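You operate a simulated robot arm through the tools that you are given. There is no shell and no other tool.

Carry out the task below with a simulated robot arm. There is one attempt and no reset: what you move stays moved.

JOB
Feel the ROW 6 stud's bow with the feeler that the ticket names, and tag it.
Fine: slide it home on the straightedge; feeler goes under: REWORK, else PASS; lay the stud back, draw the feeler out; leave the other studs alone.

Only the result counts: the job must be done as asked and must still hold three seconds after the hand-in. Knocking over, shifting, dropping, spilling or breaking anything else fails it.

ROBOT AND FRAMES
A 7-joint arm with a two-finger parallel gripper, fixed in place. Base frame: the origin is at the foot of the arm, x ahead of it, y to its left, z up; the work surface is at about z = 950. Lengths are in mm, angles in rad, forces in N, time in s.
Its first joint turns from -2.897 to 2.897 rad. Payload 3.43 kg.
Tool frame: the origin (TCP) lies between the finger pads and is the grasp point; the fingertips stand 34 mm ahead of it; z points along the fingers, y is the line along which they close. Largest opening 128 mm; finger width 24, thickness 12; the body of the gripper, 48 by 130 mm, starts 96 mm behind the TCP.
Orientation is that of the tool frame in the base frame, as a unit quaternion [x, y, z, w]. With the fingers straight down and closing along the base's y, the tool's x points along the base's -x, its y along +y and its z along -z.

CONTROLS
- The arm moves only by the tool jog_arm. Its argument "plan" is a list of rows, each a list of 6 numbers: the shift along the tool's x, y, z in mm, then the turn, a rotation vector about the tool's x, y, z in rad. In form: [[dx, dy, dz, rx, ry, rz], ...]. A call has 1 to 20 rows; each row is the pose to reach, as a shift and turn from the pose commanded when the call began, along the tool's axes at that moment. "gripper" is the gripper command, from -1 (fully open) to 1 (shut), values between in proportion, set as the call begins (left out, the last holds). A row lasts 0.2 s, in which the tool goes at most 50 mm and 0.15 rad; a call with a longer step from one row to the next is refused whole, and so is a gripper value outside its range. Where a pose cannot be reached the arm comes as near as it can. A force on the tool above 90 N (or 10 N above the force at the start of the call, whichever is more), or a blocked arm, ends the call early, and 0.2 s more pass. The fingers move at their own pace (about 153 mm/s each) and stop on an object; they squeeze with about 25 N. The grip force told is the motor's: it shows also when the fingers shut on nothing. Time passes only in rows, and 0.2 s behind the last, so rows that repeat a pose let the fingers close. It gives the time, the measured TCP pose, the force on the tool (base axes), the opening and the grip force at its end, in the units of the frame above (readings bear some noise), with the torque about the TCP (base axes, N m) and any sound that the robot's microphone picked up.
- Cameras (640 x 400 px; columns grow to the right, rows downward): "scene" is fixed at [50.8, 496.4, 1688.3]; the picture's right is [-0.09, -1.00, 0.00], its down [-0.82, 0.07, -0.57] and it looks along [0.57, -0.05, -0.82] (base axes); focal length 334 px, centre (320, 200). "wrist" rides on the gripper at [76, -11, -160] in the tool frame; the picture's right is [0.15, 0.99, 0.00], its down [-0.88, 0.13, -0.46] and it looks along [-0.45, 0.07, 0.89] (tool axes); focal length 234 px, centre (320, 200). There is no depth. A picture from a camera that has moved, and an enlarged one, comes with that camera's place and axes in the base frame and with its lens. The place of the scene camera against the robot may be out by one fixed shift of up to 12 mm in any direction.
- grab_frame(camera): a new picture of that camera. The clock stands still meanwhile.
- close_up(camera, box): a new picture of the part [left, top, right, bottom] of that camera's present view, enlarged. The clock stands still meanwhile.
- close_job(): hands the job in; it is judged then, once.

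Nothing tells you positions but the pictures and the camera data. Unless the task says otherwise, let go and move clear before handing in.

The tools are called after "Emit:" as name(argument=value, ...) on one line, values as JSON. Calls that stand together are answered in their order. jog_arm: Moves the arm, as the interface text tells. Its arguments: {"type":"object","properties":{"plan":{"type":"array","items":{"type":"array","items":{"type":"number"}}},"gripper":{"type":"number"}},"required":["plan"]} The other tools are called the same way: grab_frame (camera) takes a picture; close_up (camera, box) takes an enlarged picture of a part of a camera's view; close_job () hands the job in.

At the start:

```text
time: 0.0
tool_pos: [529.9, 354.4, 1203.7]
orientation: [0.0, 1.0, 0.002, -0.002]
wrist_force: [0.5, 0.8, 0.0]
moment: [0.01, 0.03, 0.01]
gripper_width: 128.0
finger_force: 0.2
```

scene: 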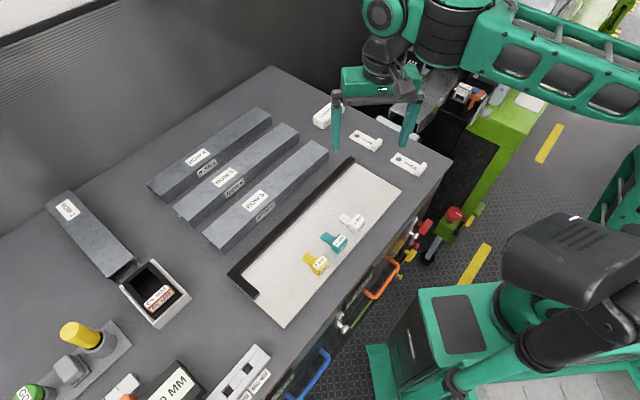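
wrist: 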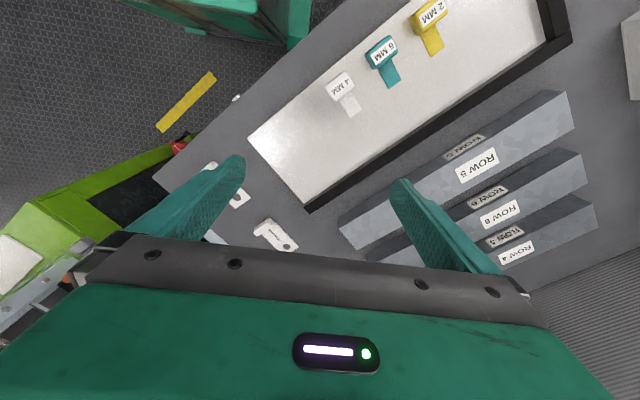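

I see three studs with ROW labels, a light plate with a black straightedge/fence, three feelers (2, 6, 4 mm), and various tags and holders. I will take close-ups to read the labels before moving anything.

Emit:
close_up(camera="scene", box=[140, 90, 340, 215])

Emit:
close_up(camera="scene", box=[220, 150, 420, 275])

Emit:
close_up(camera="scene", box=[0, 275, 200, 400])

Emit:
close_up(camera="scene", box=[100, 275, 300, 400])

Emit:
close_up(camera="scene", box=[300, 80, 460, 180])

Emit:
close_up(camera="scene", box=[30, 180, 190, 280])

Emit:
close_up(camera="wrist", box=[320, 80, 640, 280])

```text
3.20 times, centred on (240, 152) of scene
camera zoom: at [50.8, 496.4, 1688.3], right [-0.09, -1.0, 0.0], down [-0.82, 0.07, -0.57], along [0.57, -0.05, -0.82], focal length 1068 px, centre (576, 352)
```

zoom: 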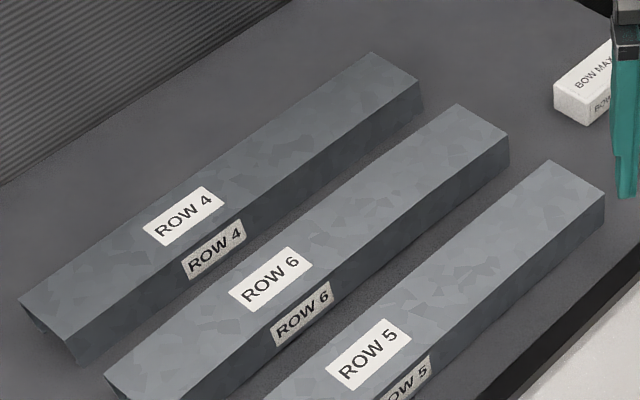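

```text
3.20 times, centred on (320, 212) of scene
camera zoom: at [50.8, 496.4, 1688.3], right [-0.09, -1.0, 0.0], down [-0.82, 0.07, -0.57], along [0.57, -0.05, -0.82], focal length 1068 px, centre (320, 160)
```

zoom: 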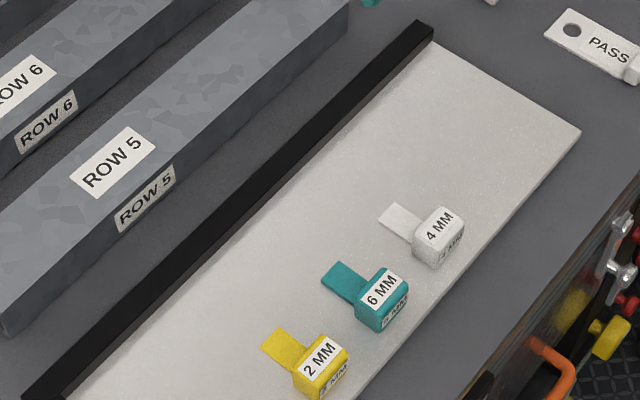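

```text
3.20 times, centred on (100, 338) of scene
camera zoom: at [50.8, 496.4, 1688.3], right [-0.09, -1.0, 0.0], down [-0.82, 0.07, -0.57], along [0.57, -0.05, -0.82], focal length 1068 px, centre (1024, -240)
```

zoom: 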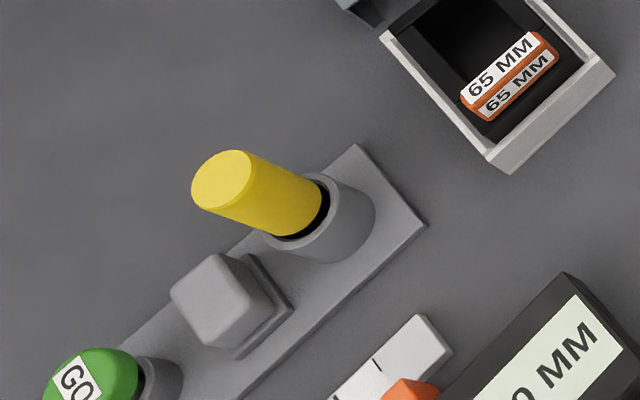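

```text
3.20 times, centred on (200, 338) of scene
camera zoom: at [50.8, 496.4, 1688.3], right [-0.09, -1.0, 0.0], down [-0.82, 0.07, -0.57], along [0.57, -0.05, -0.82], focal length 1068 px, centre (704, -240)
```

zoom: 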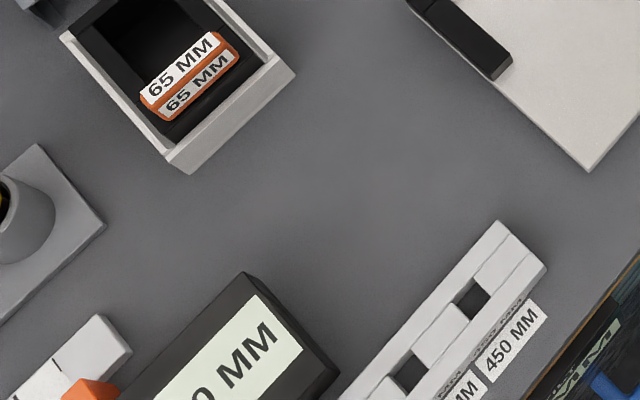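

```text
4.00 times, centred on (380, 130) of scene
camera zoom: at [50.8, 496.4, 1688.3], right [-0.09, -1.0, 0.0], down [-0.82, 0.07, -0.57], along [0.57, -0.05, -0.82], focal length 1336 px, centre (80, 480)
```

zoom: 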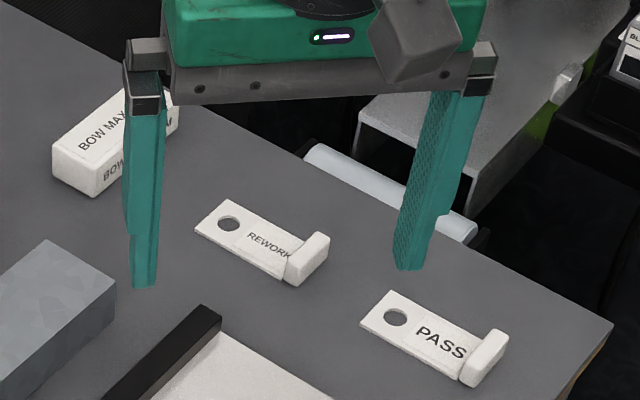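

```text
4.00 times, centred on (110, 230) of scene
camera zoom: at [50.8, 496.4, 1688.3], right [-0.09, -1.0, 0.0], down [-0.82, 0.07, -0.57], along [0.57, -0.05, -0.82], focal length 1336 px, centre (1160, 80)
```

zoom: 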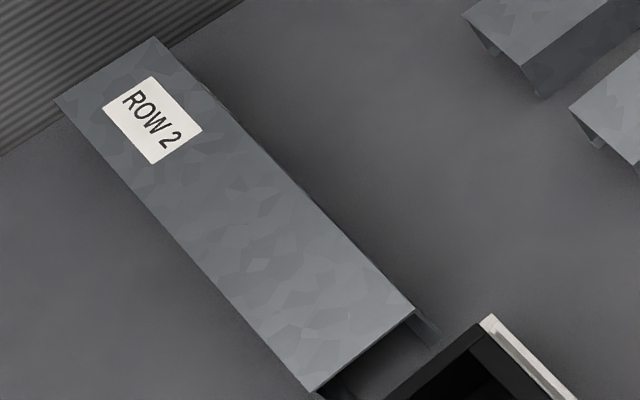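

```text
2.00 times, centred on (480, 180) of wrist
camera zoom: at [455.4, 342.4, 1363.6], right [-0.15, 0.99, 0.0], down [0.88, 0.13, 0.45], along [0.45, 0.07, -0.89], focal length 468 px, centre (0, 240)
```

zoom: 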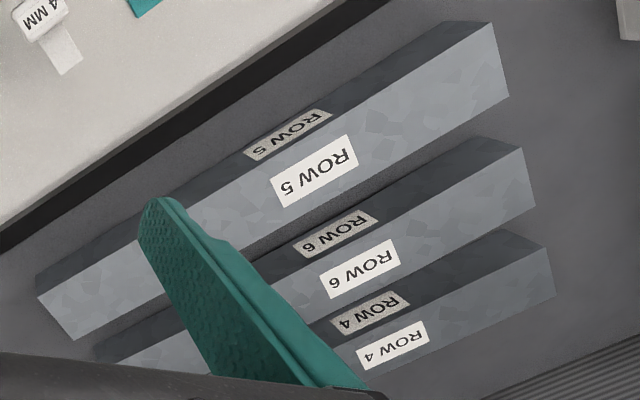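

The ROW 6 stud is the middle one of the three, and the ticket ("BOW MAX …") is half hidden behind a finger. I'll move the arm to the right and up so I can read it and see the table clearly.

Emit:
jog_arm(plan=[[15, -40, -16, 0, 0, 0], [30, -80, -32, 0, 0, 0], [45, -120, -48, 0, 0, 0], [60, -160, -64, 0, 0, 0], [75, -200, -80, 0, 0, 0], [90, -230, -90, 0, 0, 0], [100, -254, -96, 0, 0, 0]])

```text
time: 1.6
tool_pos: [417.2, 100.0, 1302.8]
orientation: [0.0, 1.0, 0.001, 0.004]
wrist_force: [0.1, 0.4, -0.4]
moment: [-0.05, 0.04, -0.02]
gripper_width: 127.9
finger_force: 0.0
```

The arm is clear now. I'll take full views and close-ups of the ticket, tags and straightedge.

Emit:
grab_frame(camera="scene")

Emit:
close_up(camera="scene", box=[290, 80, 450, 180])

Emit:
close_up(camera="scene", box=[295, 85, 375, 135])

Emit:
grab_frame(camera="wrist")

Emit:
close_up(camera="scene", box=[210, 200, 370, 300])

Emit:
close_up(camera="scene", box=[140, 150, 300, 250])

```text
taken
```

scene: 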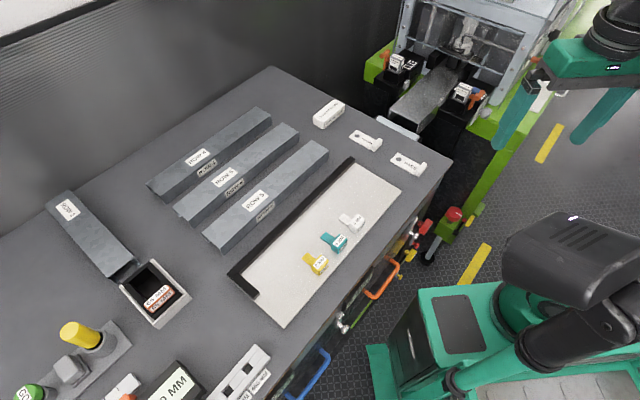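

```text
4.00 times, centred on (370, 130) of scene
camera zoom: at [50.8, 496.4, 1688.3], right [-0.09, -1.0, 0.0], down [-0.82, 0.07, -0.57], along [0.57, -0.05, -0.82], focal length 1336 px, centre (120, 480)
```

zoom: 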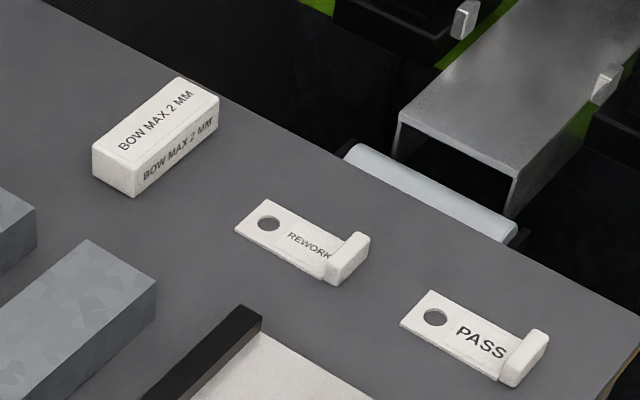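

```text
8.00 times, centred on (335, 110) of scene
camera zoom: at [50.8, 496.4, 1688.3], right [-0.09, -1.0, 0.0], down [-0.82, 0.07, -0.57], along [0.57, -0.05, -0.82], focal length 2671 px, centre (200, 920)
```

zoom: 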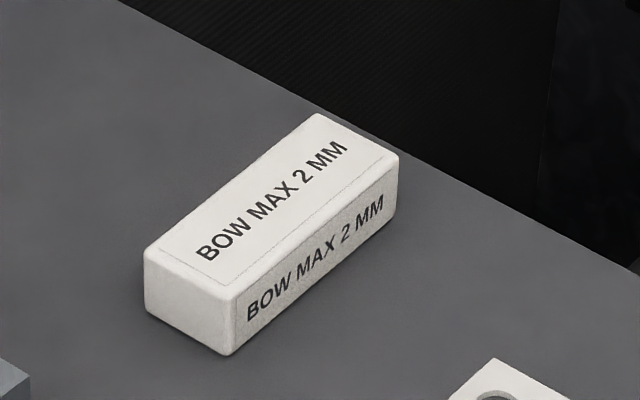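

```text
taken
camera wrist: at [340.6, 87.3, 1463.0], right [-0.15, 0.99, 0.0], down [0.88, 0.13, 0.46], along [0.46, 0.07, -0.89], focal length 234 px, centre (320, 200)
```

wrist: 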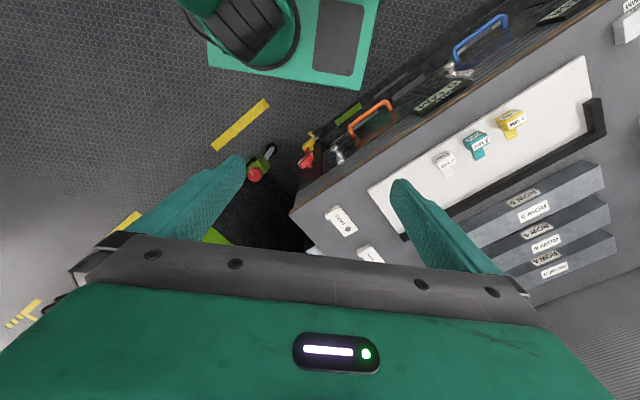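

```text
4.00 times, centred on (290, 250) of scene
camera zoom: at [50.8, 496.4, 1688.3], right [-0.09, -1.0, 0.0], down [-0.82, 0.07, -0.57], along [0.57, -0.05, -0.82], focal length 1336 px, centre (440, 0)
```

zoom: 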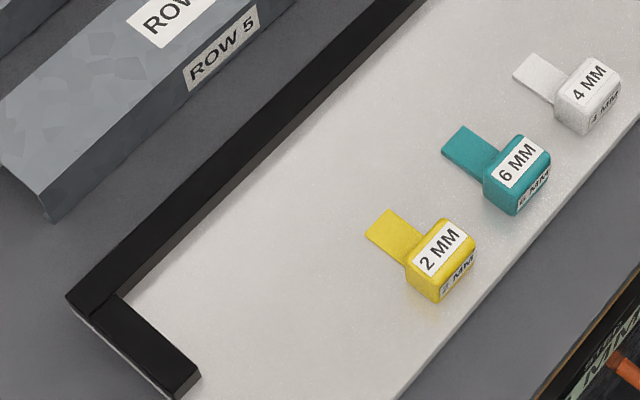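

```text
4.00 times, centred on (220, 200) of scene
camera zoom: at [50.8, 496.4, 1688.3], right [-0.09, -1.0, 0.0], down [-0.82, 0.07, -0.57], along [0.57, -0.05, -0.82], focal length 1336 px, centre (720, 200)
```

zoom: 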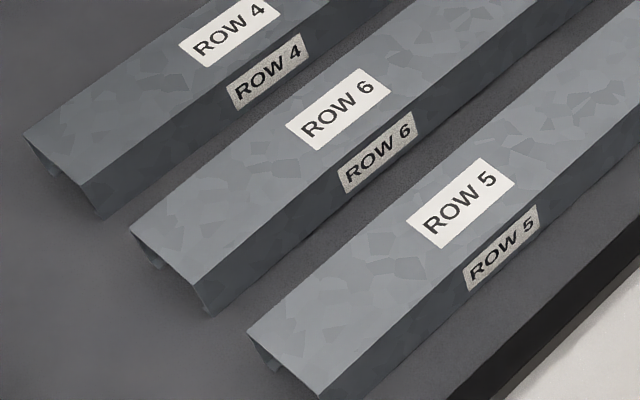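

The ticket reads "BOW MAX 2 MM", so the yellow 2 MM feeler is the right one. The studs are channels with the open side down, and the plate has an L-shaped black stop. I'll now look at the studs from above with the wrist camera to measure them.

Emit:
jog_arm(plan=[[-8, 38, 4, 0, 0, 0], [-16, 76, 8, 0, 0, 0], [-24, 114, 12, 0, 0, 0], [-32, 152, 16, 0, 0, 0], [-40, 190, 20, 0, 0, 0], [-48, 228, 24, 0, 0, 0], [-56, 266, 28, 0, 0, 0], [-64, 304, 32, 0, 0, 0], [-72, 342, 36, 0, 0, 0], [-80, 380, 40, 0, 0, 0], [-88, 418, 44, 0, 0, 0], [-96, 450, 50, 0, 0, 0], [-96, 450, 50, 0, 0, 0], [-96, 450, 50, 0, 0, 0]])

Emit:
grab_frame(camera="wrist")

Emit:
close_up(camera="wrist", box=[240, 20, 480, 170])

```text
time: 4.6
tool_pos: [512.5, 551.3, 1256.2]
orientation: [-0.001, 1.0, 0.002, 0.004]
wrist_force: [-1.1, 0.2, 0.3]
moment: [0.02, -0.01, 0.04]
gripper_width: 128.0
finger_force: 0.0
```

```text
taken
camera wrist: at [434.4, 539.7, 1416.1], right [-0.15, 0.99, 0.0], down [0.88, 0.13, 0.46], along [0.46, 0.07, -0.89], focal length 234 px, centre (320, 200)
```

wrist: 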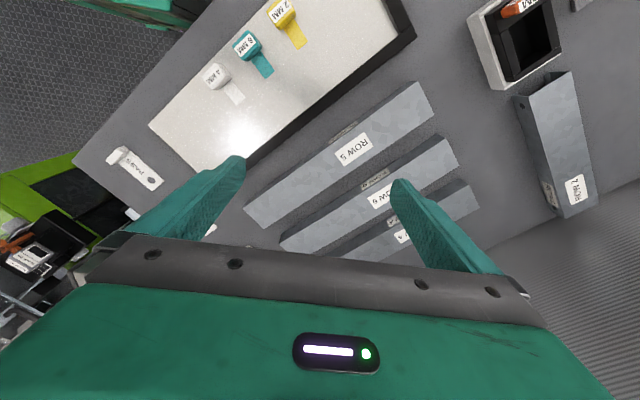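

```text
2.67 times, centred on (360, 95) of wrist
camera zoom: at [434.4, 539.7, 1416.1], right [-0.15, 0.99, 0.0], down [0.88, 0.13, 0.46], along [0.46, 0.07, -0.89], focal length 624 px, centre (213, 480)
```

zoom: 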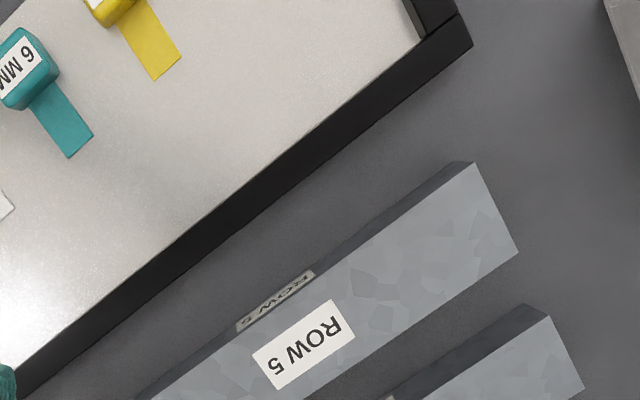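

From the wrist view the studs lie at 45° to the base, about 400 mm long and 64 mm wide, with ROW 6 centred near (663, 659). Next I'll turn the tool 45° and look down at the plate, the feelers and the stops.

Emit:
jog_arm(plan=[[15, -10, 12, 0, 0, -0.0873], [30, -20, 24, 0, 0, -0.1745], [45, -30, 36, 0, 0, -0.2618], [60, -40, 48, 0, 0, -0.3491], [75, -50, 60, 0, 0, -0.4363], [90, -60, 72, 0, 0, -0.5236], [105, -70, 84, 0, 0, -0.6109], [112, -81, 96, 0, 0, -0.6981], [112, -81, 106, 0, 0, -0.7854], [112, -81, 106, 0, 0, -0.7854], [112, -81, 106, 0, 0, -0.7854]])

Emit:
grab_frame(camera="wrist")

Emit:
close_up(camera="wrist", box=[200, 0, 440, 150])

Emit:
close_up(camera="wrist", box=[400, 0, 640, 150])

```text
time: 7.0
tool_pos: [399.6, 470.4, 1149.8]
orientation: [-0.382, 0.924, 0.0, 0.004]
wrist_force: [0.3, 0.6, 0.1]
moment: [-0.04, 0.0, -0.02]
gripper_width: 127.9
finger_force: 0.0
```

```text
taken
camera wrist: at [353.2, 406.4, 1309.7], right [-0.8, 0.6, 0.0], down [0.53, 0.71, 0.46], along [0.28, 0.37, -0.89], focal length 234 px, centre (320, 200)
```

wrist: 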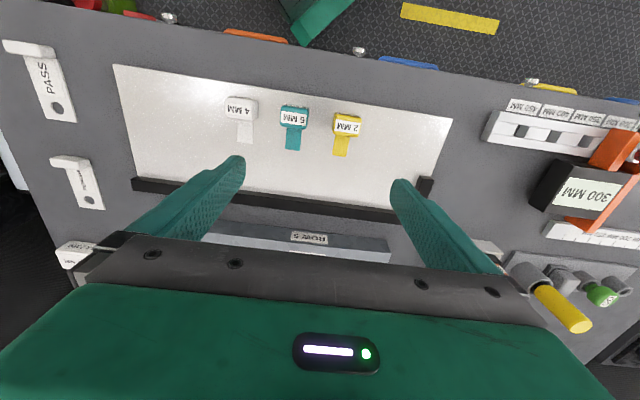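

```text
2.67 times, centred on (320, 75) of wrist
camera zoom: at [353.2, 406.4, 1309.7], right [-0.8, 0.6, 0.0], down [0.53, 0.71, 0.46], along [0.28, 0.37, -0.89], focal length 624 px, centre (320, 533)
```

zoom: 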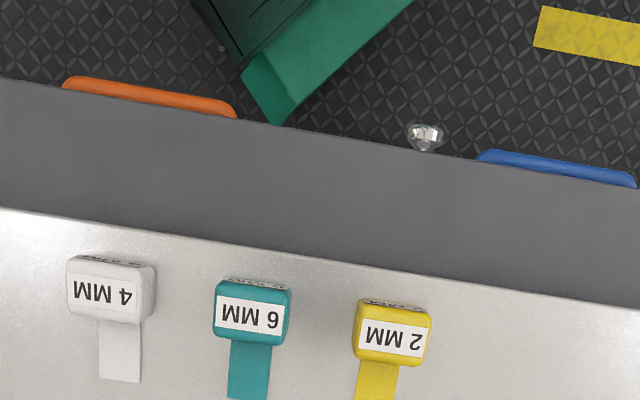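

```text
2.67 times, centred on (520, 75) of wrist
camera zoom: at [353.2, 406.4, 1309.7], right [-0.8, 0.6, 0.0], down [0.53, 0.71, 0.46], along [0.28, 0.37, -0.89], focal length 624 px, centre (-213, 533)
```

zoom: 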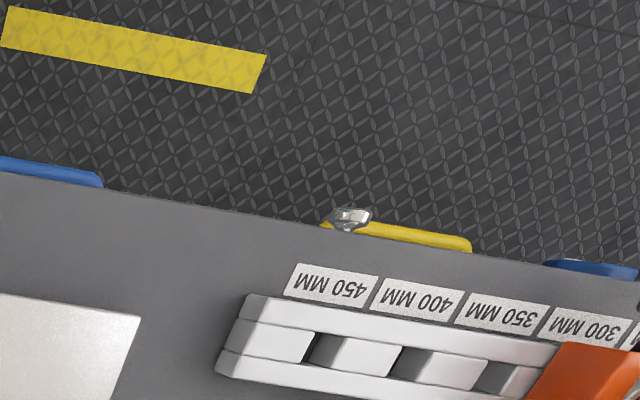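

The feelers sit in a row on the plate with their tongues pointing at the black fence, and the short end stop is on the right of this view. I'll move further toward the fence so the fingers don't hide it.

Emit:
jog_arm(plan=[[-30, 0, 0, 0, 0, 0], [-60, 0, 0, 0, 0, 0], [-90, 0, 0, 0, 0, 0], [-110, 0, 0, 0, 0, 0], [-110, 0, 0, 0, 0, 0], [-110, 0, 0, 0, 0, 0]])

Emit:
grab_frame(camera="wrist")

Emit:
close_up(camera="wrist", box=[100, 0, 340, 150])

Emit:
close_up(camera="wrist", box=[300, 0, 540, 150])

Emit:
close_up(camera="wrist", box=[200, 90, 440, 240])

```text
time: 8.4
tool_pos: [478.8, 546.8, 1151.0]
orientation: [-0.383, 0.924, 0.001, 0.005]
wrist_force: [0.4, -0.1, -0.1]
moment: [0.01, -0.03, -0.01]
gripper_width: 128.1
finger_force: 0.0
```

```text
taken
camera wrist: at [432.1, 484.7, 1309.7], right [-0.8, 0.6, 0.0], down [0.53, 0.71, 0.46], along [0.28, 0.37, -0.89], focal length 234 px, centre (320, 200)
```

wrist: 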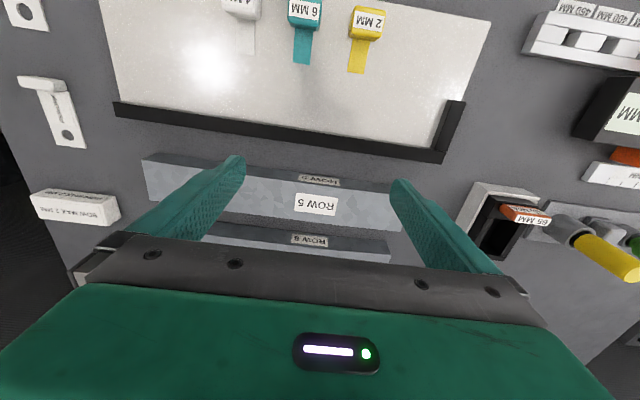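

```text
2.67 times, centred on (220, 75) of wrist
camera zoom: at [432.1, 484.7, 1309.7], right [-0.8, 0.6, 0.0], down [0.53, 0.71, 0.46], along [0.28, 0.37, -0.89], focal length 624 px, centre (587, 533)
```

zoom: 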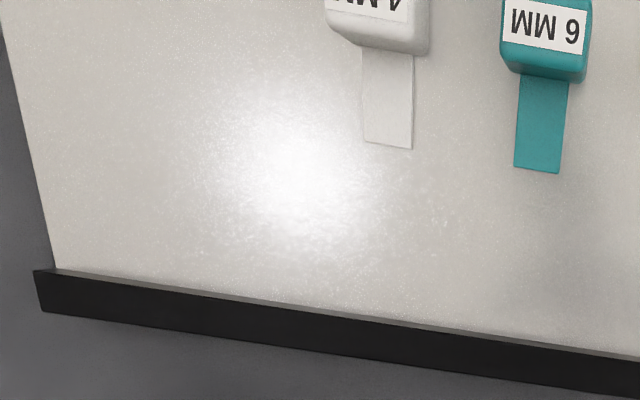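

```text
2.67 times, centred on (420, 75) of wrist
camera zoom: at [432.1, 484.7, 1309.7], right [-0.8, 0.6, 0.0], down [0.53, 0.71, 0.46], along [0.28, 0.37, -0.89], focal length 624 px, centre (53, 533)
```

zoom: 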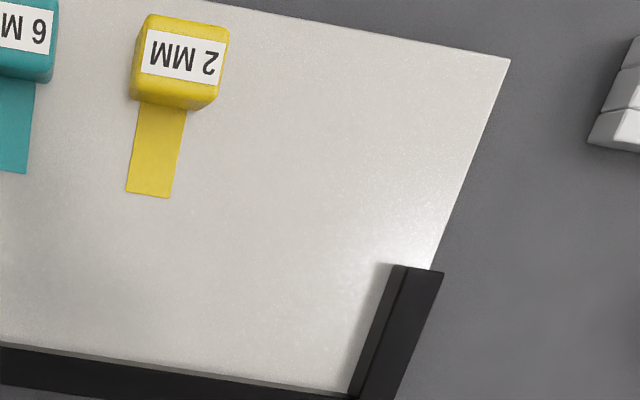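

```text
2.67 times, centred on (320, 165) of wrist
camera zoom: at [432.1, 484.7, 1309.7], right [-0.8, 0.6, 0.0], down [0.53, 0.71, 0.46], along [0.28, 0.37, -0.89], focal length 624 px, centre (320, 293)
```

zoom: 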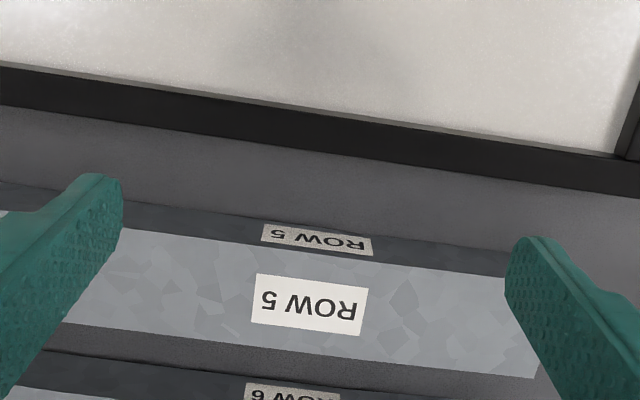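

The fence inner face is roughly 82 mm beyond the feeler tips, so a 64 mm stud fits between them with about 17 mm to spare. I'll pull the arm back so the scene camera can show heights: stud ends, plate thickness, fence height and feeler height.

Emit:
jog_arm(plan=[[42, -10, -6, 0, 0, 0], [84, -20, -12, 0, 0, 0], [126, -31, -18, 0, 0, 0], [168, -42, -24, 0, 0, 0], [210, -52, -30, 0, 0, 0], [252, -62, -36, 0, 0, 0], [294, -73, -42, 0, 0, 0], [336, -83, -49, 0, 0, 0], [336, -83, -49, 0, 0, 0]])

Emit:
close_up(camera="scene", box=[160, 185, 256, 245])

Emit:
close_up(camera="scene", box=[220, 260, 316, 320])

Emit:
close_up(camera="scene", box=[290, 205, 386, 265])

Emit:
close_up(camera="scene", box=[260, 110, 356, 170])

Emit:
close_up(camera="scene", box=[340, 115, 436, 175])

```text
time: 10.4
tool_pos: [299.1, 248.0, 1195.6]
orientation: [-0.383, 0.924, 0.0, 0.005]
wrist_force: [-0.2, 0.5, -0.3]
moment: [-0.02, -0.02, 0.02]
gripper_width: 127.9
finger_force: 0.2
```

```text
6.67 times, centred on (208, 215) of scene
camera zoom: at [50.8, 496.4, 1688.3], right [-0.09, -1.0, 0.0], down [-0.82, 0.07, -0.57], along [0.57, -0.05, -0.82], focal length 2226 px, centre (1067, 100)
```

zoom: 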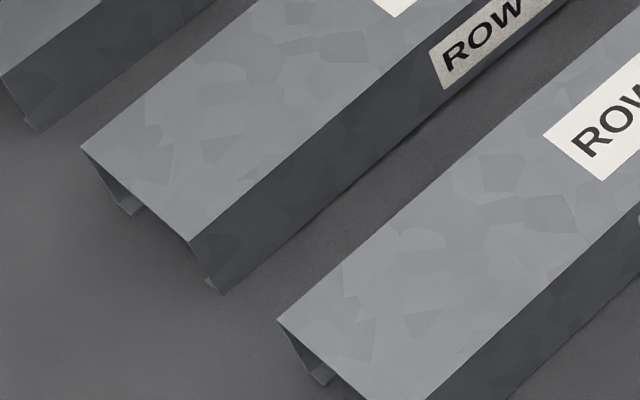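

```text
6.67 times, centred on (268, 290) of scene
camera zoom: at [50.8, 496.4, 1688.3], right [-0.09, -1.0, 0.0], down [-0.82, 0.07, -0.57], along [0.57, -0.05, -0.82], focal length 2226 px, centre (667, -400)
```

zoom: 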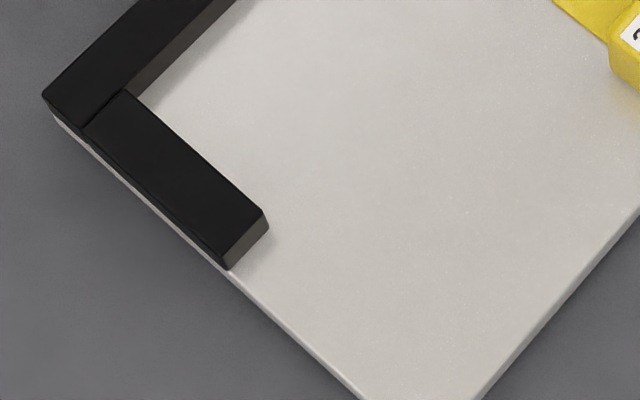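

```text
6.67 times, centred on (338, 235) of scene
camera zoom: at [50.8, 496.4, 1688.3], right [-0.09, -1.0, 0.0], down [-0.82, 0.07, -0.57], along [0.57, -0.05, -0.82], focal length 2226 px, centre (200, -33)
```

zoom: 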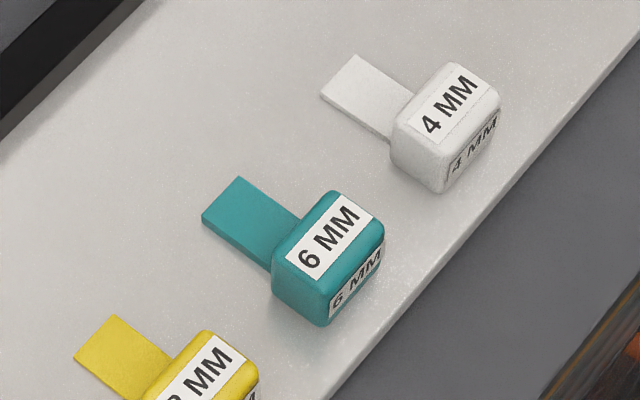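

```text
6.67 times, centred on (308, 140) of scene
camera zoom: at [50.8, 496.4, 1688.3], right [-0.09, -1.0, 0.0], down [-0.82, 0.07, -0.57], along [0.57, -0.05, -0.82], focal length 2226 px, centre (400, 600)
```

zoom: 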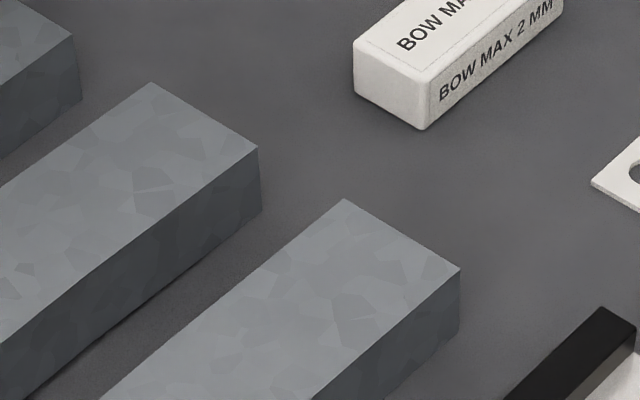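

```text
6.67 times, centred on (388, 145) of scene
camera zoom: at [50.8, 496.4, 1688.3], right [-0.09, -1.0, 0.0], down [-0.82, 0.07, -0.57], along [0.57, -0.05, -0.82], focal length 2226 px, centre (-133, 567)
```

zoom: 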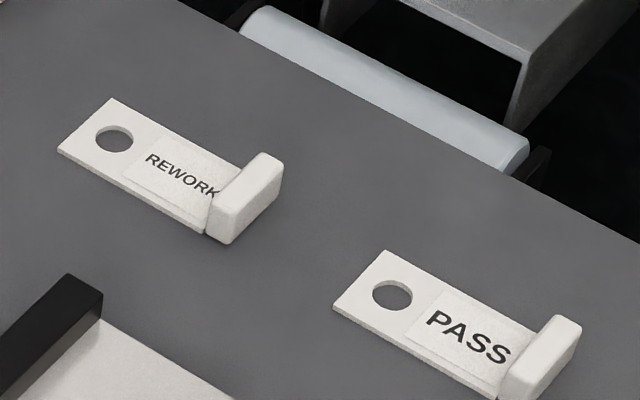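

The stud is about 40 mm tall, the plate about 6 mm thick and the fence about 15 mm above the plate. I'll grip the stud high so the fingers clear the fence, and first go above ROW 6 with the fingers closing across it to check alignment.

Emit:
jog_arm(plan=[[-38, 2, 3, 0, 0, 0.11], [-76, 5, 6, 0, 0, 0.22], [-114, 7, 9, 0, 0, 0.33], [-152, 10, 12, 0, 0, 0.44], [-190, 12, 15, 0, 0, 0.55], [-228, 15, 18, 0, 0, 0.66], [-266, 17, 21, 0, 0, 0.77], [-304, 20, 24, 0, 0, 0.88], [-342, 22, 27, 0, 0, 0.99], [-380, 25, 30, 0, 0, 1.1], [-418, 27, 33, 0, 0, 1.21], [-456, 30, 36, 0, 0, 1.32], [-494, 32, 39, 0, 0, 1.43], [-530, 34, 42, 0, 0, 1.54], [-544, 35, 45, 0, 0, 1.5708], [-544, 35, 45, 0, 0, 1.5708], [-544, 35, 45, 0, 0, 1.5708]])

Emit:
grab_frame(camera="wrist")

Emit:
close_up(camera="wrist", box=[180, 50, 500, 250])

Emit:
grab_frame(camera="scene")

```text
time: 14.0
tool_pos: [635.8, 597.1, 1133.6]
orientation: [0.383, 0.924, 0.002, 0.004]
wrist_force: [-0.4, 0.9, -0.7]
moment: [-0.05, -0.04, 0.0]
gripper_width: 127.9
finger_force: 0.0
out of reach, approached as far as the arm can: row 13, 14, 15, 16, 17
```

```text
taken
camera wrist: at [573.3, 642.2, 1292.2], right [0.6, 0.8, 0.01], down [0.71, -0.53, 0.46], along [0.37, -0.27, -0.89], focal length 234 px, centre (320, 200)
```

wrist: 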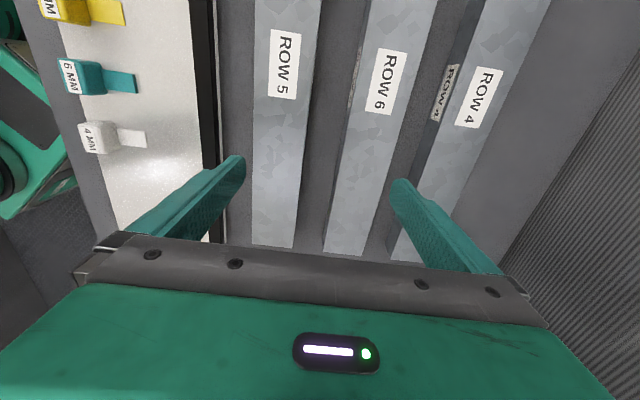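

```text
2.00 times, centred on (340, 150) of wrist
camera zoom: at [573.3, 642.2, 1292.2], right [0.6, 0.8, 0.01], down [0.71, -0.53, 0.46], along [0.37, -0.27, -0.89], focal length 468 px, centre (280, 300)
```

zoom: 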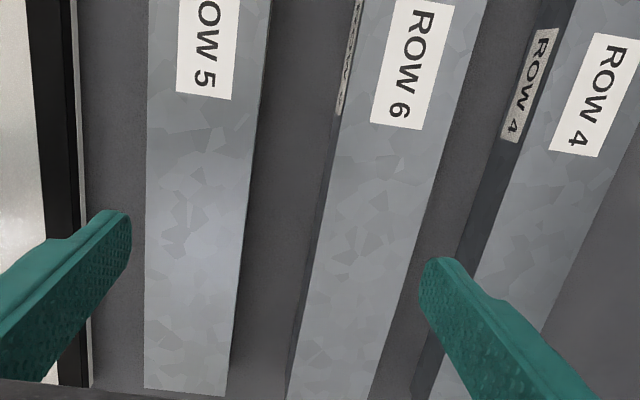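

```text
taken
```

scene: 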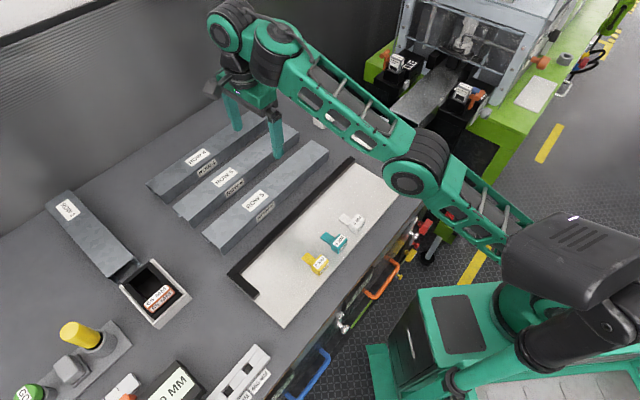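

The arm ran out of reach at that height, but it should reach farther lower down. I'll back off a little and go lower to see how the commanded pose behaves before approaching the stud.

Emit:
jog_arm(plan=[[0, -25, 10, 0, 0, 0], [0, -50, 20, 0, 0, 0], [0, -60, 40, 0, 0, 0], [0, -60, 40, 0, 0, 0], [0, -60, 40, 0, 0, 0]], gripper=-0.55)

```text
time: 15.2
tool_pos: [594.3, 552.3, 1089.8]
orientation: [0.383, 0.924, 0.003, 0.004]
wrist_force: [-0.1, -0.3, -0.6]
moment: [0.01, 0.0, -0.02]
gripper_width: 99.3
finger_force: 0.2
```

The commanded pose follows the reached pose, so small steps work as expected. Next I move to about n=900 (just short of ROW 6's centreline) at z≈1062 with the fingers open 100 mm, and check.

Emit:
jog_arm(plan=[[10, 30, 9, 0, 0, 0], [20, 60, 18, 0, 0, 0], [28, 89, 28, 0, 0, 0], [28, 89, 28, 0, 0, 0], [28, 89, 28, 0, 0, 0]])

Emit:
grab_frame(camera="wrist")

Emit:
close_up(camera="wrist", box=[160, 100, 480, 300])

Emit:
close_up(camera="scene", box=[160, 60, 352, 180])

```text
time: 16.4
tool_pos: [639.1, 634.0, 1061.4]
orientation: [0.383, 0.924, 0.003, 0.003]
wrist_force: [0.5, -0.4, 0.4]
moment: [-0.01, -0.01, -0.01]
gripper_width: 99.4
finger_force: 0.1
```

```text
taken
camera wrist: at [576.5, 679.9, 1221.0], right [0.6, 0.8, 0.01], down [0.71, -0.53, 0.46], along [0.37, -0.27, -0.89], focal length 234 px, centre (320, 200)
```

wrist: 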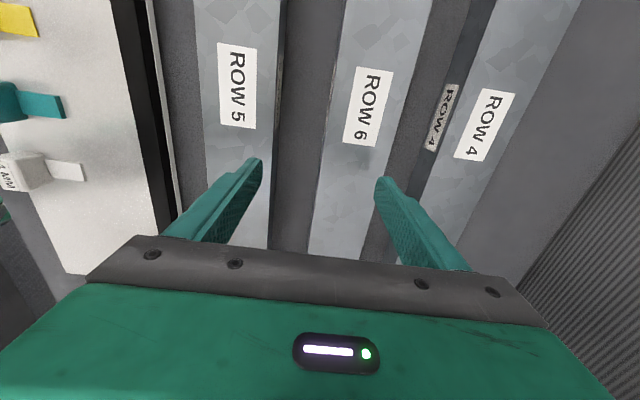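

```text
2.00 times, centred on (320, 200) of wrist
camera zoom: at [576.5, 679.9, 1221.0], right [0.6, 0.8, 0.01], down [0.71, -0.53, 0.46], along [0.37, -0.27, -0.89], focal length 468 px, centre (320, 200)
```

zoom: 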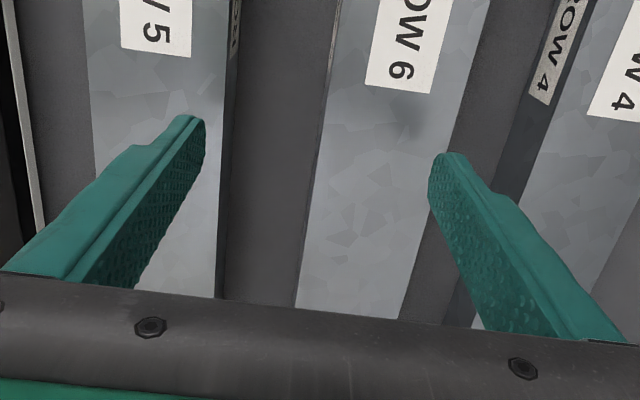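

```text
3.33 times, centred on (256, 120) of scene
camera zoom: at [50.8, 496.4, 1688.3], right [-0.09, -1.0, 0.0], down [-0.82, 0.07, -0.57], along [0.57, -0.05, -0.82], focal length 1113 px, centre (533, 467)
```

zoom: 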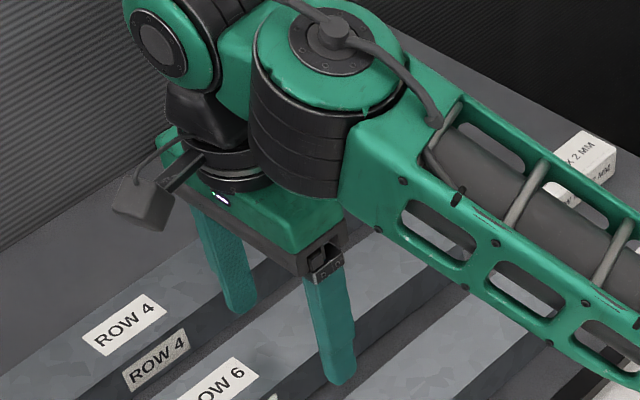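

Using the wrist view, ROW 6's centre line is at n≈937 (along the base diagonal), e≈-1, and the finger positions in the picture match my model within 1–2 mm. I'll go down in a curve so the fingers straddle ROW 6 with room on both sides, tips ending about 17 mm below its top.

Emit:
jog_arm(plan=[[1, 10, 6, 0.008, 0.003, 0], [2, 20, 12, 0.008, 0.003, 0], [2, 27, 22, 0.008, 0.003, 0], [2, 32, 32, 0.008, 0.003, 0], [2, 35, 42, 0.008, 0.003, 0], [2, 36.5, 50, 0.008, 0.003, 0], [2, 36.5, 54, 0.008, 0.003, 0], [2, 36.5, 54, 0.008, 0.003, 0]])

Emit:
grab_frame(camera="wrist")

Emit:
close_up(camera="wrist", box=[160, 100, 480, 300])

Emit:
close_up(camera="scene", box=[160, 80, 320, 180])

```text
time: 18.0
tool_pos: [641.6, 651.9, 1035.7]
orientation: [0.385, 0.923, 0.017, 0.009]
wrist_force: [1.4, -1.3, 1.1]
moment: [0.09, 0.13, 0.03]
gripper_width: 99.3
finger_force: 0.0
out of reach, approached as far as the arm can: row 1, 2, 3, 4, 5, 6, 7, 8
stopped in row 8: the force on the tool passed its limit at 106 N (the readings are from after the stop); the commanded pose is now the measured one
```

```text
taken
camera wrist: at [576.8, 694.2, 1194.5], right [0.6, 0.8, 0.04], down [0.7, -0.55, 0.46], along [0.39, -0.25, -0.89], focal length 234 px, centre (320, 200)
```

wrist: 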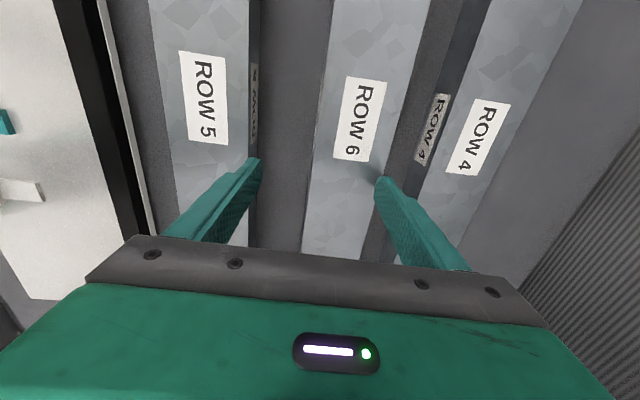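

```text
2.00 times, centred on (320, 200) of wrist
camera zoom: at [576.8, 694.2, 1194.5], right [0.6, 0.8, 0.04], down [0.7, -0.55, 0.46], along [0.39, -0.25, -0.89], focal length 468 px, centre (320, 200)
```

zoom: 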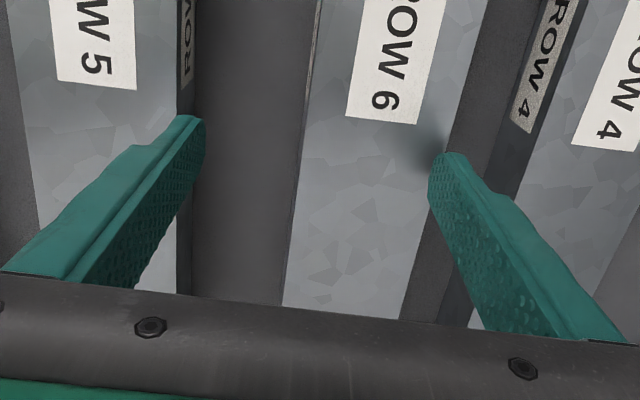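

```text
4.00 times, centred on (240, 130) of scene
camera zoom: at [50.8, 496.4, 1688.3], right [-0.09, -1.0, 0.0], down [-0.82, 0.07, -0.57], along [0.57, -0.05, -0.82], focal length 1336 px, centre (640, 480)
```

zoom: 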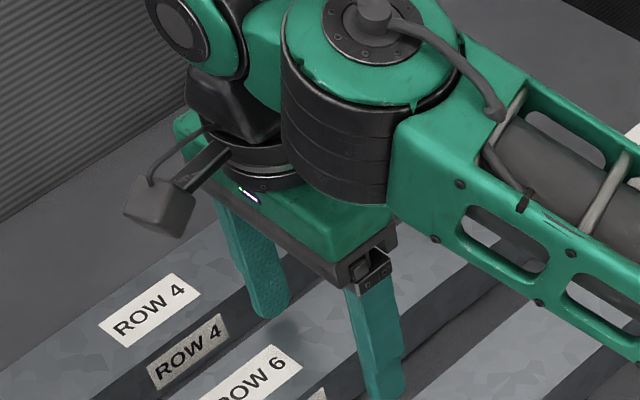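

The move met the reach limit, and a finger pressed on something (most likely the top edge of ROW 6) before stopping. I'll check with the fixed scene camera whether any stud shifted before going on.

Emit:
close_up(camera="scene", box=[160, 185, 256, 245])

Emit:
close_up(camera="scene", box=[140, 150, 300, 250])

```text
6.67 times, centred on (208, 215) of scene
camera zoom: at [50.8, 496.4, 1688.3], right [-0.09, -1.0, 0.0], down [-0.82, 0.07, -0.57], along [0.57, -0.05, -0.82], focal length 2226 px, centre (1067, 100)
```

zoom: 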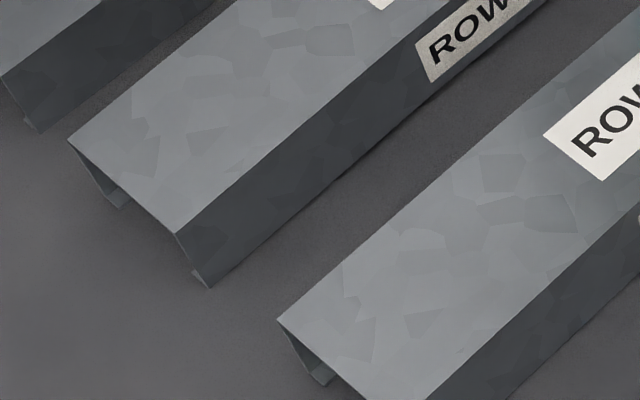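

```text
4.00 times, centred on (220, 200) of scene
camera zoom: at [50.8, 496.4, 1688.3], right [-0.09, -1.0, 0.0], down [-0.82, 0.07, -0.57], along [0.57, -0.05, -0.82], focal length 1336 px, centre (720, 200)
```

zoom: 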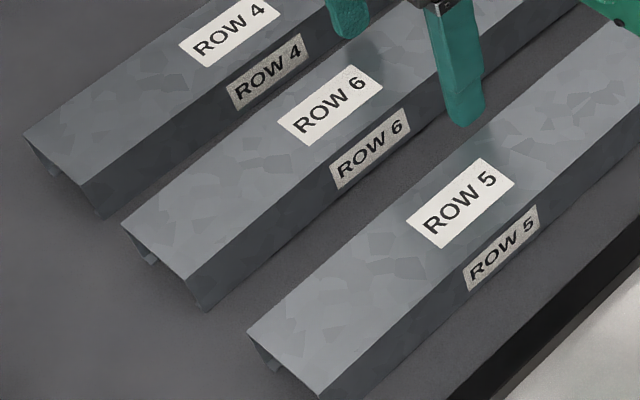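

Only ROW 6 itself slid about 6 mm outward; ROW 4 and ROW 5 are exactly where they were. I'll open the fingers to about 108 mm and first move outward at safe height to check how far the arm reaches.

Emit:
jog_arm(plan=[[-4, 4, -2, 0, 0, 0], [-8, 8, 0, 0, 0, 0], [-8, 12, 2, 0, 0, 0], [-8, 12, 2, 0, 0, 0]], gripper=-0.69)

```text
time: 19.0
tool_pos: [652.7, 651.2, 1033.0]
orientation: [0.385, 0.923, 0.017, 0.009]
wrist_force: [1.4, -0.1, -0.3]
moment: [-0.04, 0.03, 0.01]
gripper_width: 108.7
finger_force: 0.1
out of reach, approached as far as the arm can: row 2, 3, 4
```

The arm reaches n≈922 here, and lower heights should allow more. I'll descend in small steps while moving slightly outward, with finger clearance of about 5 mm on each side.

Emit:
jog_arm(plan=[[0, 2, 4, 0, 0, 0], [0, 4, 8, 0, 0, 0], [0, 6, 12, 0, 0, 0], [0, 6, 12, 0, 0, 0]])

Emit:
close_up(camera="wrist", box=[160, 100, 480, 300])

Emit:
close_up(camera="scene", box=[200, 110, 296, 170])

```text
time: 20.0
tool_pos: [655.7, 651.9, 1018.6]
orientation: [0.386, 0.922, 0.017, 0.01]
wrist_force: [-1.2, 0.0, 0.3]
moment: [-0.01, 0.01, -0.01]
gripper_width: 108.3
finger_force: 0.2
out of reach, approached as far as the arm can: row 3, 4
```

```text
2.00 times, centred on (320, 200) of wrist
camera zoom: at [590.0, 693.8, 1178.0], right [0.6, 0.8, 0.04], down [0.7, -0.54, 0.46], along [0.39, -0.25, -0.89], focal length 468 px, centre (320, 200)
```

zoom: 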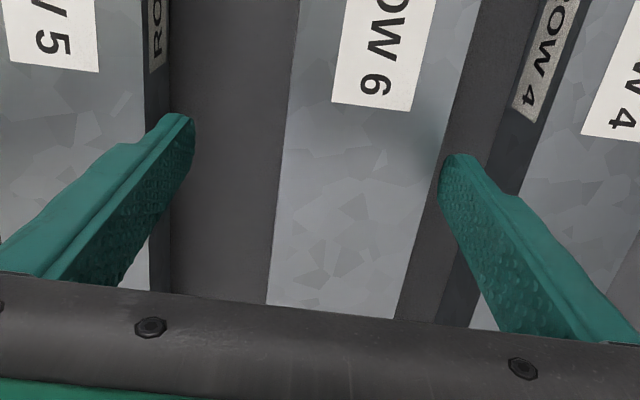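

```text
6.67 times, centred on (248, 140) of scene
camera zoom: at [50.8, 496.4, 1688.3], right [-0.09, -1.0, 0.0], down [-0.82, 0.07, -0.57], along [0.57, -0.05, -0.82], focal length 2226 px, centre (800, 600)
```

zoom: 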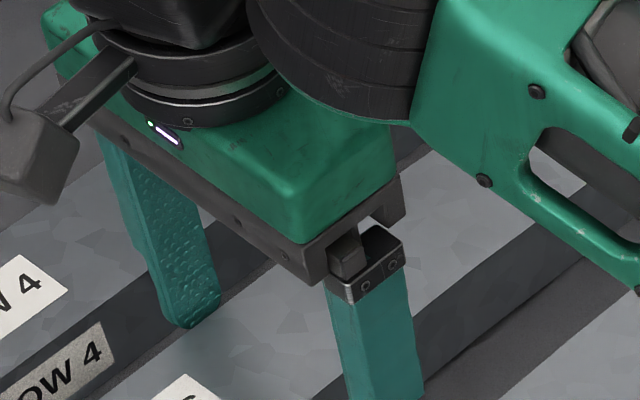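

The fingers are now straddling ROW 6 in the gaps with no contact. I'll go straight down another 12 mm, then close; the grip will draw the stud a little inward to centre it.

Emit:
jog_arm(plan=[[0, 0, 4, 0, 0, 0], [0, 0.5, 8, 0, 0, 0], [0, 1, 12, 0, 0, 0], [0, 1, 12, 0, 0, 0]])

Emit:
close_up(camera="wrist", box=[160, 100, 480, 300])

```text
time: 21.0
tool_pos: [654.6, 652.9, 1007.7]
orientation: [0.385, 0.923, 0.016, 0.009]
wrist_force: [-0.2, -0.6, 0.8]
moment: [0.01, -0.02, 0.0]
gripper_width: 108.1
finger_force: 0.0
```

```text
2.00 times, centred on (320, 200) of wrist
camera zoom: at [590.3, 695.1, 1165.8], right [0.6, 0.8, 0.04], down [0.7, -0.54, 0.46], along [0.39, -0.25, -0.89], focal length 468 px, centre (320, 200)
```

zoom: 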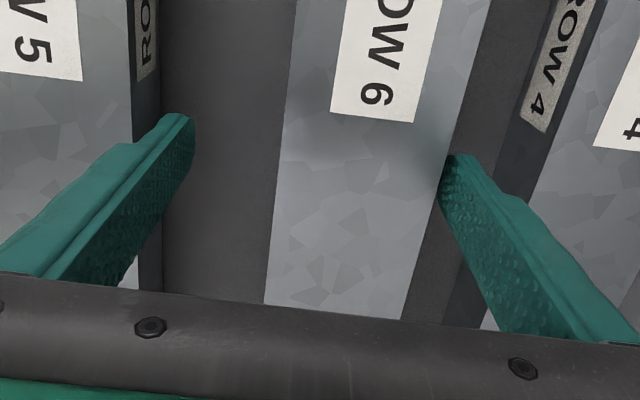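

There's room to move outward a bit at this lower height, so I'll centre better on the stud before closing.

Emit:
jog_arm(plan=[[0, 3, 0, 0, 0, 0], [0, 6, 0.3, 0, 0, 0], [0, 9, 0.5, 0, 0, 0], [0, 9, 0.5, 0, 0, 0]])

Emit:
jog_arm(plan=[[0, 0, 0, 0, 0, 0], [0, 0, 0, 0, 0, 0], [0, 0, 0, 0, 0, 0], [0, 0, 0, 0, 0, 0], [0, 0, 0, 0, 0, 0]], gripper=1)

Emit:
close_up(camera="wrist", box=[160, 100, 480, 300])

Emit:
close_up(camera="scene", box=[140, 100, 300, 250])

```text
time: 22.0
tool_pos: [660.4, 657.9, 1007.5]
orientation: [0.385, 0.923, 0.016, 0.008]
wrist_force: [-0.3, 0.9, 0.2]
moment: [0.0, -0.02, -0.03]
gripper_width: 108.3
finger_force: 0.0
out of reach, approached as far as the arm can: row 3, 4
```

```text
time: 23.2
tool_pos: [660.0, 656.2, 1008.4]
orientation: [0.385, 0.923, 0.016, 0.008]
wrist_force: [-0.5, -0.4, 1.4]
moment: [-0.17, 0.07, 0.27]
gripper_width: 65.4
finger_force: 24.2
```

```text
2.00 times, centred on (320, 200) of wrist
camera zoom: at [594.8, 699.0, 1166.6], right [0.6, 0.8, 0.04], down [0.7, -0.54, 0.46], along [0.39, -0.25, -0.89], focal length 468 px, centre (320, 200)
```

zoom: 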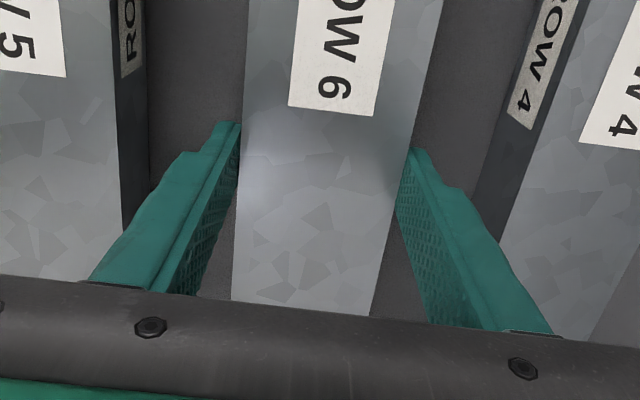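

```text
2.67 times, centred on (220, 175) of scene
camera zoom: at [50.8, 496.4, 1688.3], right [-0.09, -1.0, 0.0], down [-0.82, 0.07, -0.57], along [0.57, -0.05, -0.82], focal length 890 px, centre (587, 267)
```

zoom: 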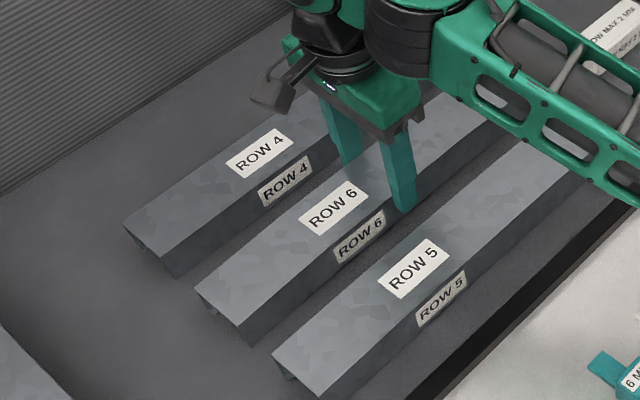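

The grip holds at 65 mm width with 24 N. I'll lift slowly while drawing inward to stay within reach.

Emit:
jog_arm(plan=[[0, -2, -6, 0, 0, 0], [0, -5, -12, 0, 0, 0], [0, -9, -18, 0, 0, 0], [0, -14, -25, 0, 0, 0], [0, -19, -32, 0, 0, 0], [0, -24, -40, 0, 0, 0], [0, -30, -48, 0, 0, 0], [0, -36, -56, 0, 0, 0], [0, -44, -64, 0, 0, 0], [0, -52, -72, 0, 0, 0], [0, -52, -72, 0, 0, 0]])

Emit:
grab_frame(camera="scene")

Emit:
grab_frame(camera="wrist")

```text
time: 25.6
tool_pos: [620.0, 615.3, 1076.1]
orientation: [0.385, 0.923, 0.016, 0.009]
wrist_force: [-0.3, -0.4, -2.5]
moment: [-0.01, 0.0, 0.02]
gripper_width: 64.9
finger_force: 25.4
```

```text
taken
```

scene: 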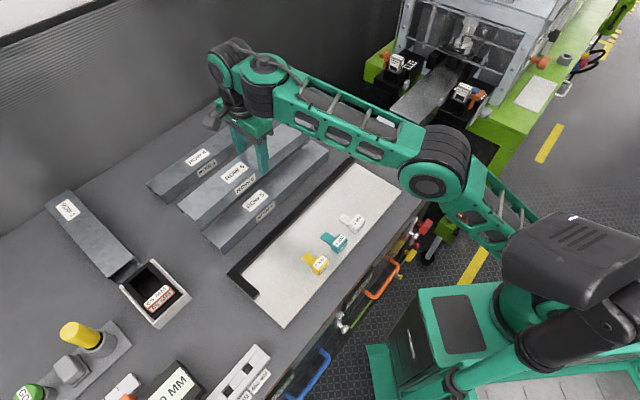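

```text
taken
camera wrist: at [553.7, 657.3, 1235.2], right [0.6, 0.8, 0.04], down [0.7, -0.54, 0.46], along [0.39, -0.25, -0.89], focal length 234 px, centre (320, 200)
```

wrist: 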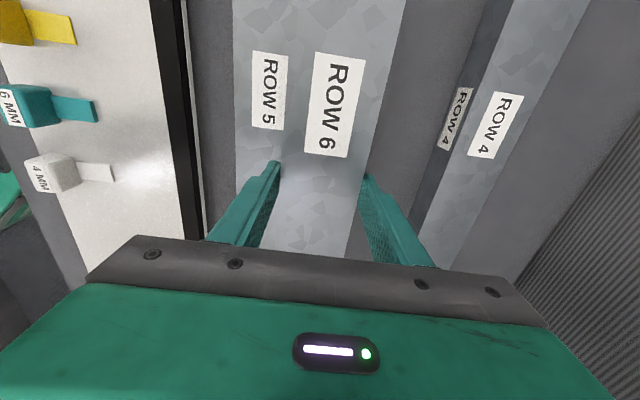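

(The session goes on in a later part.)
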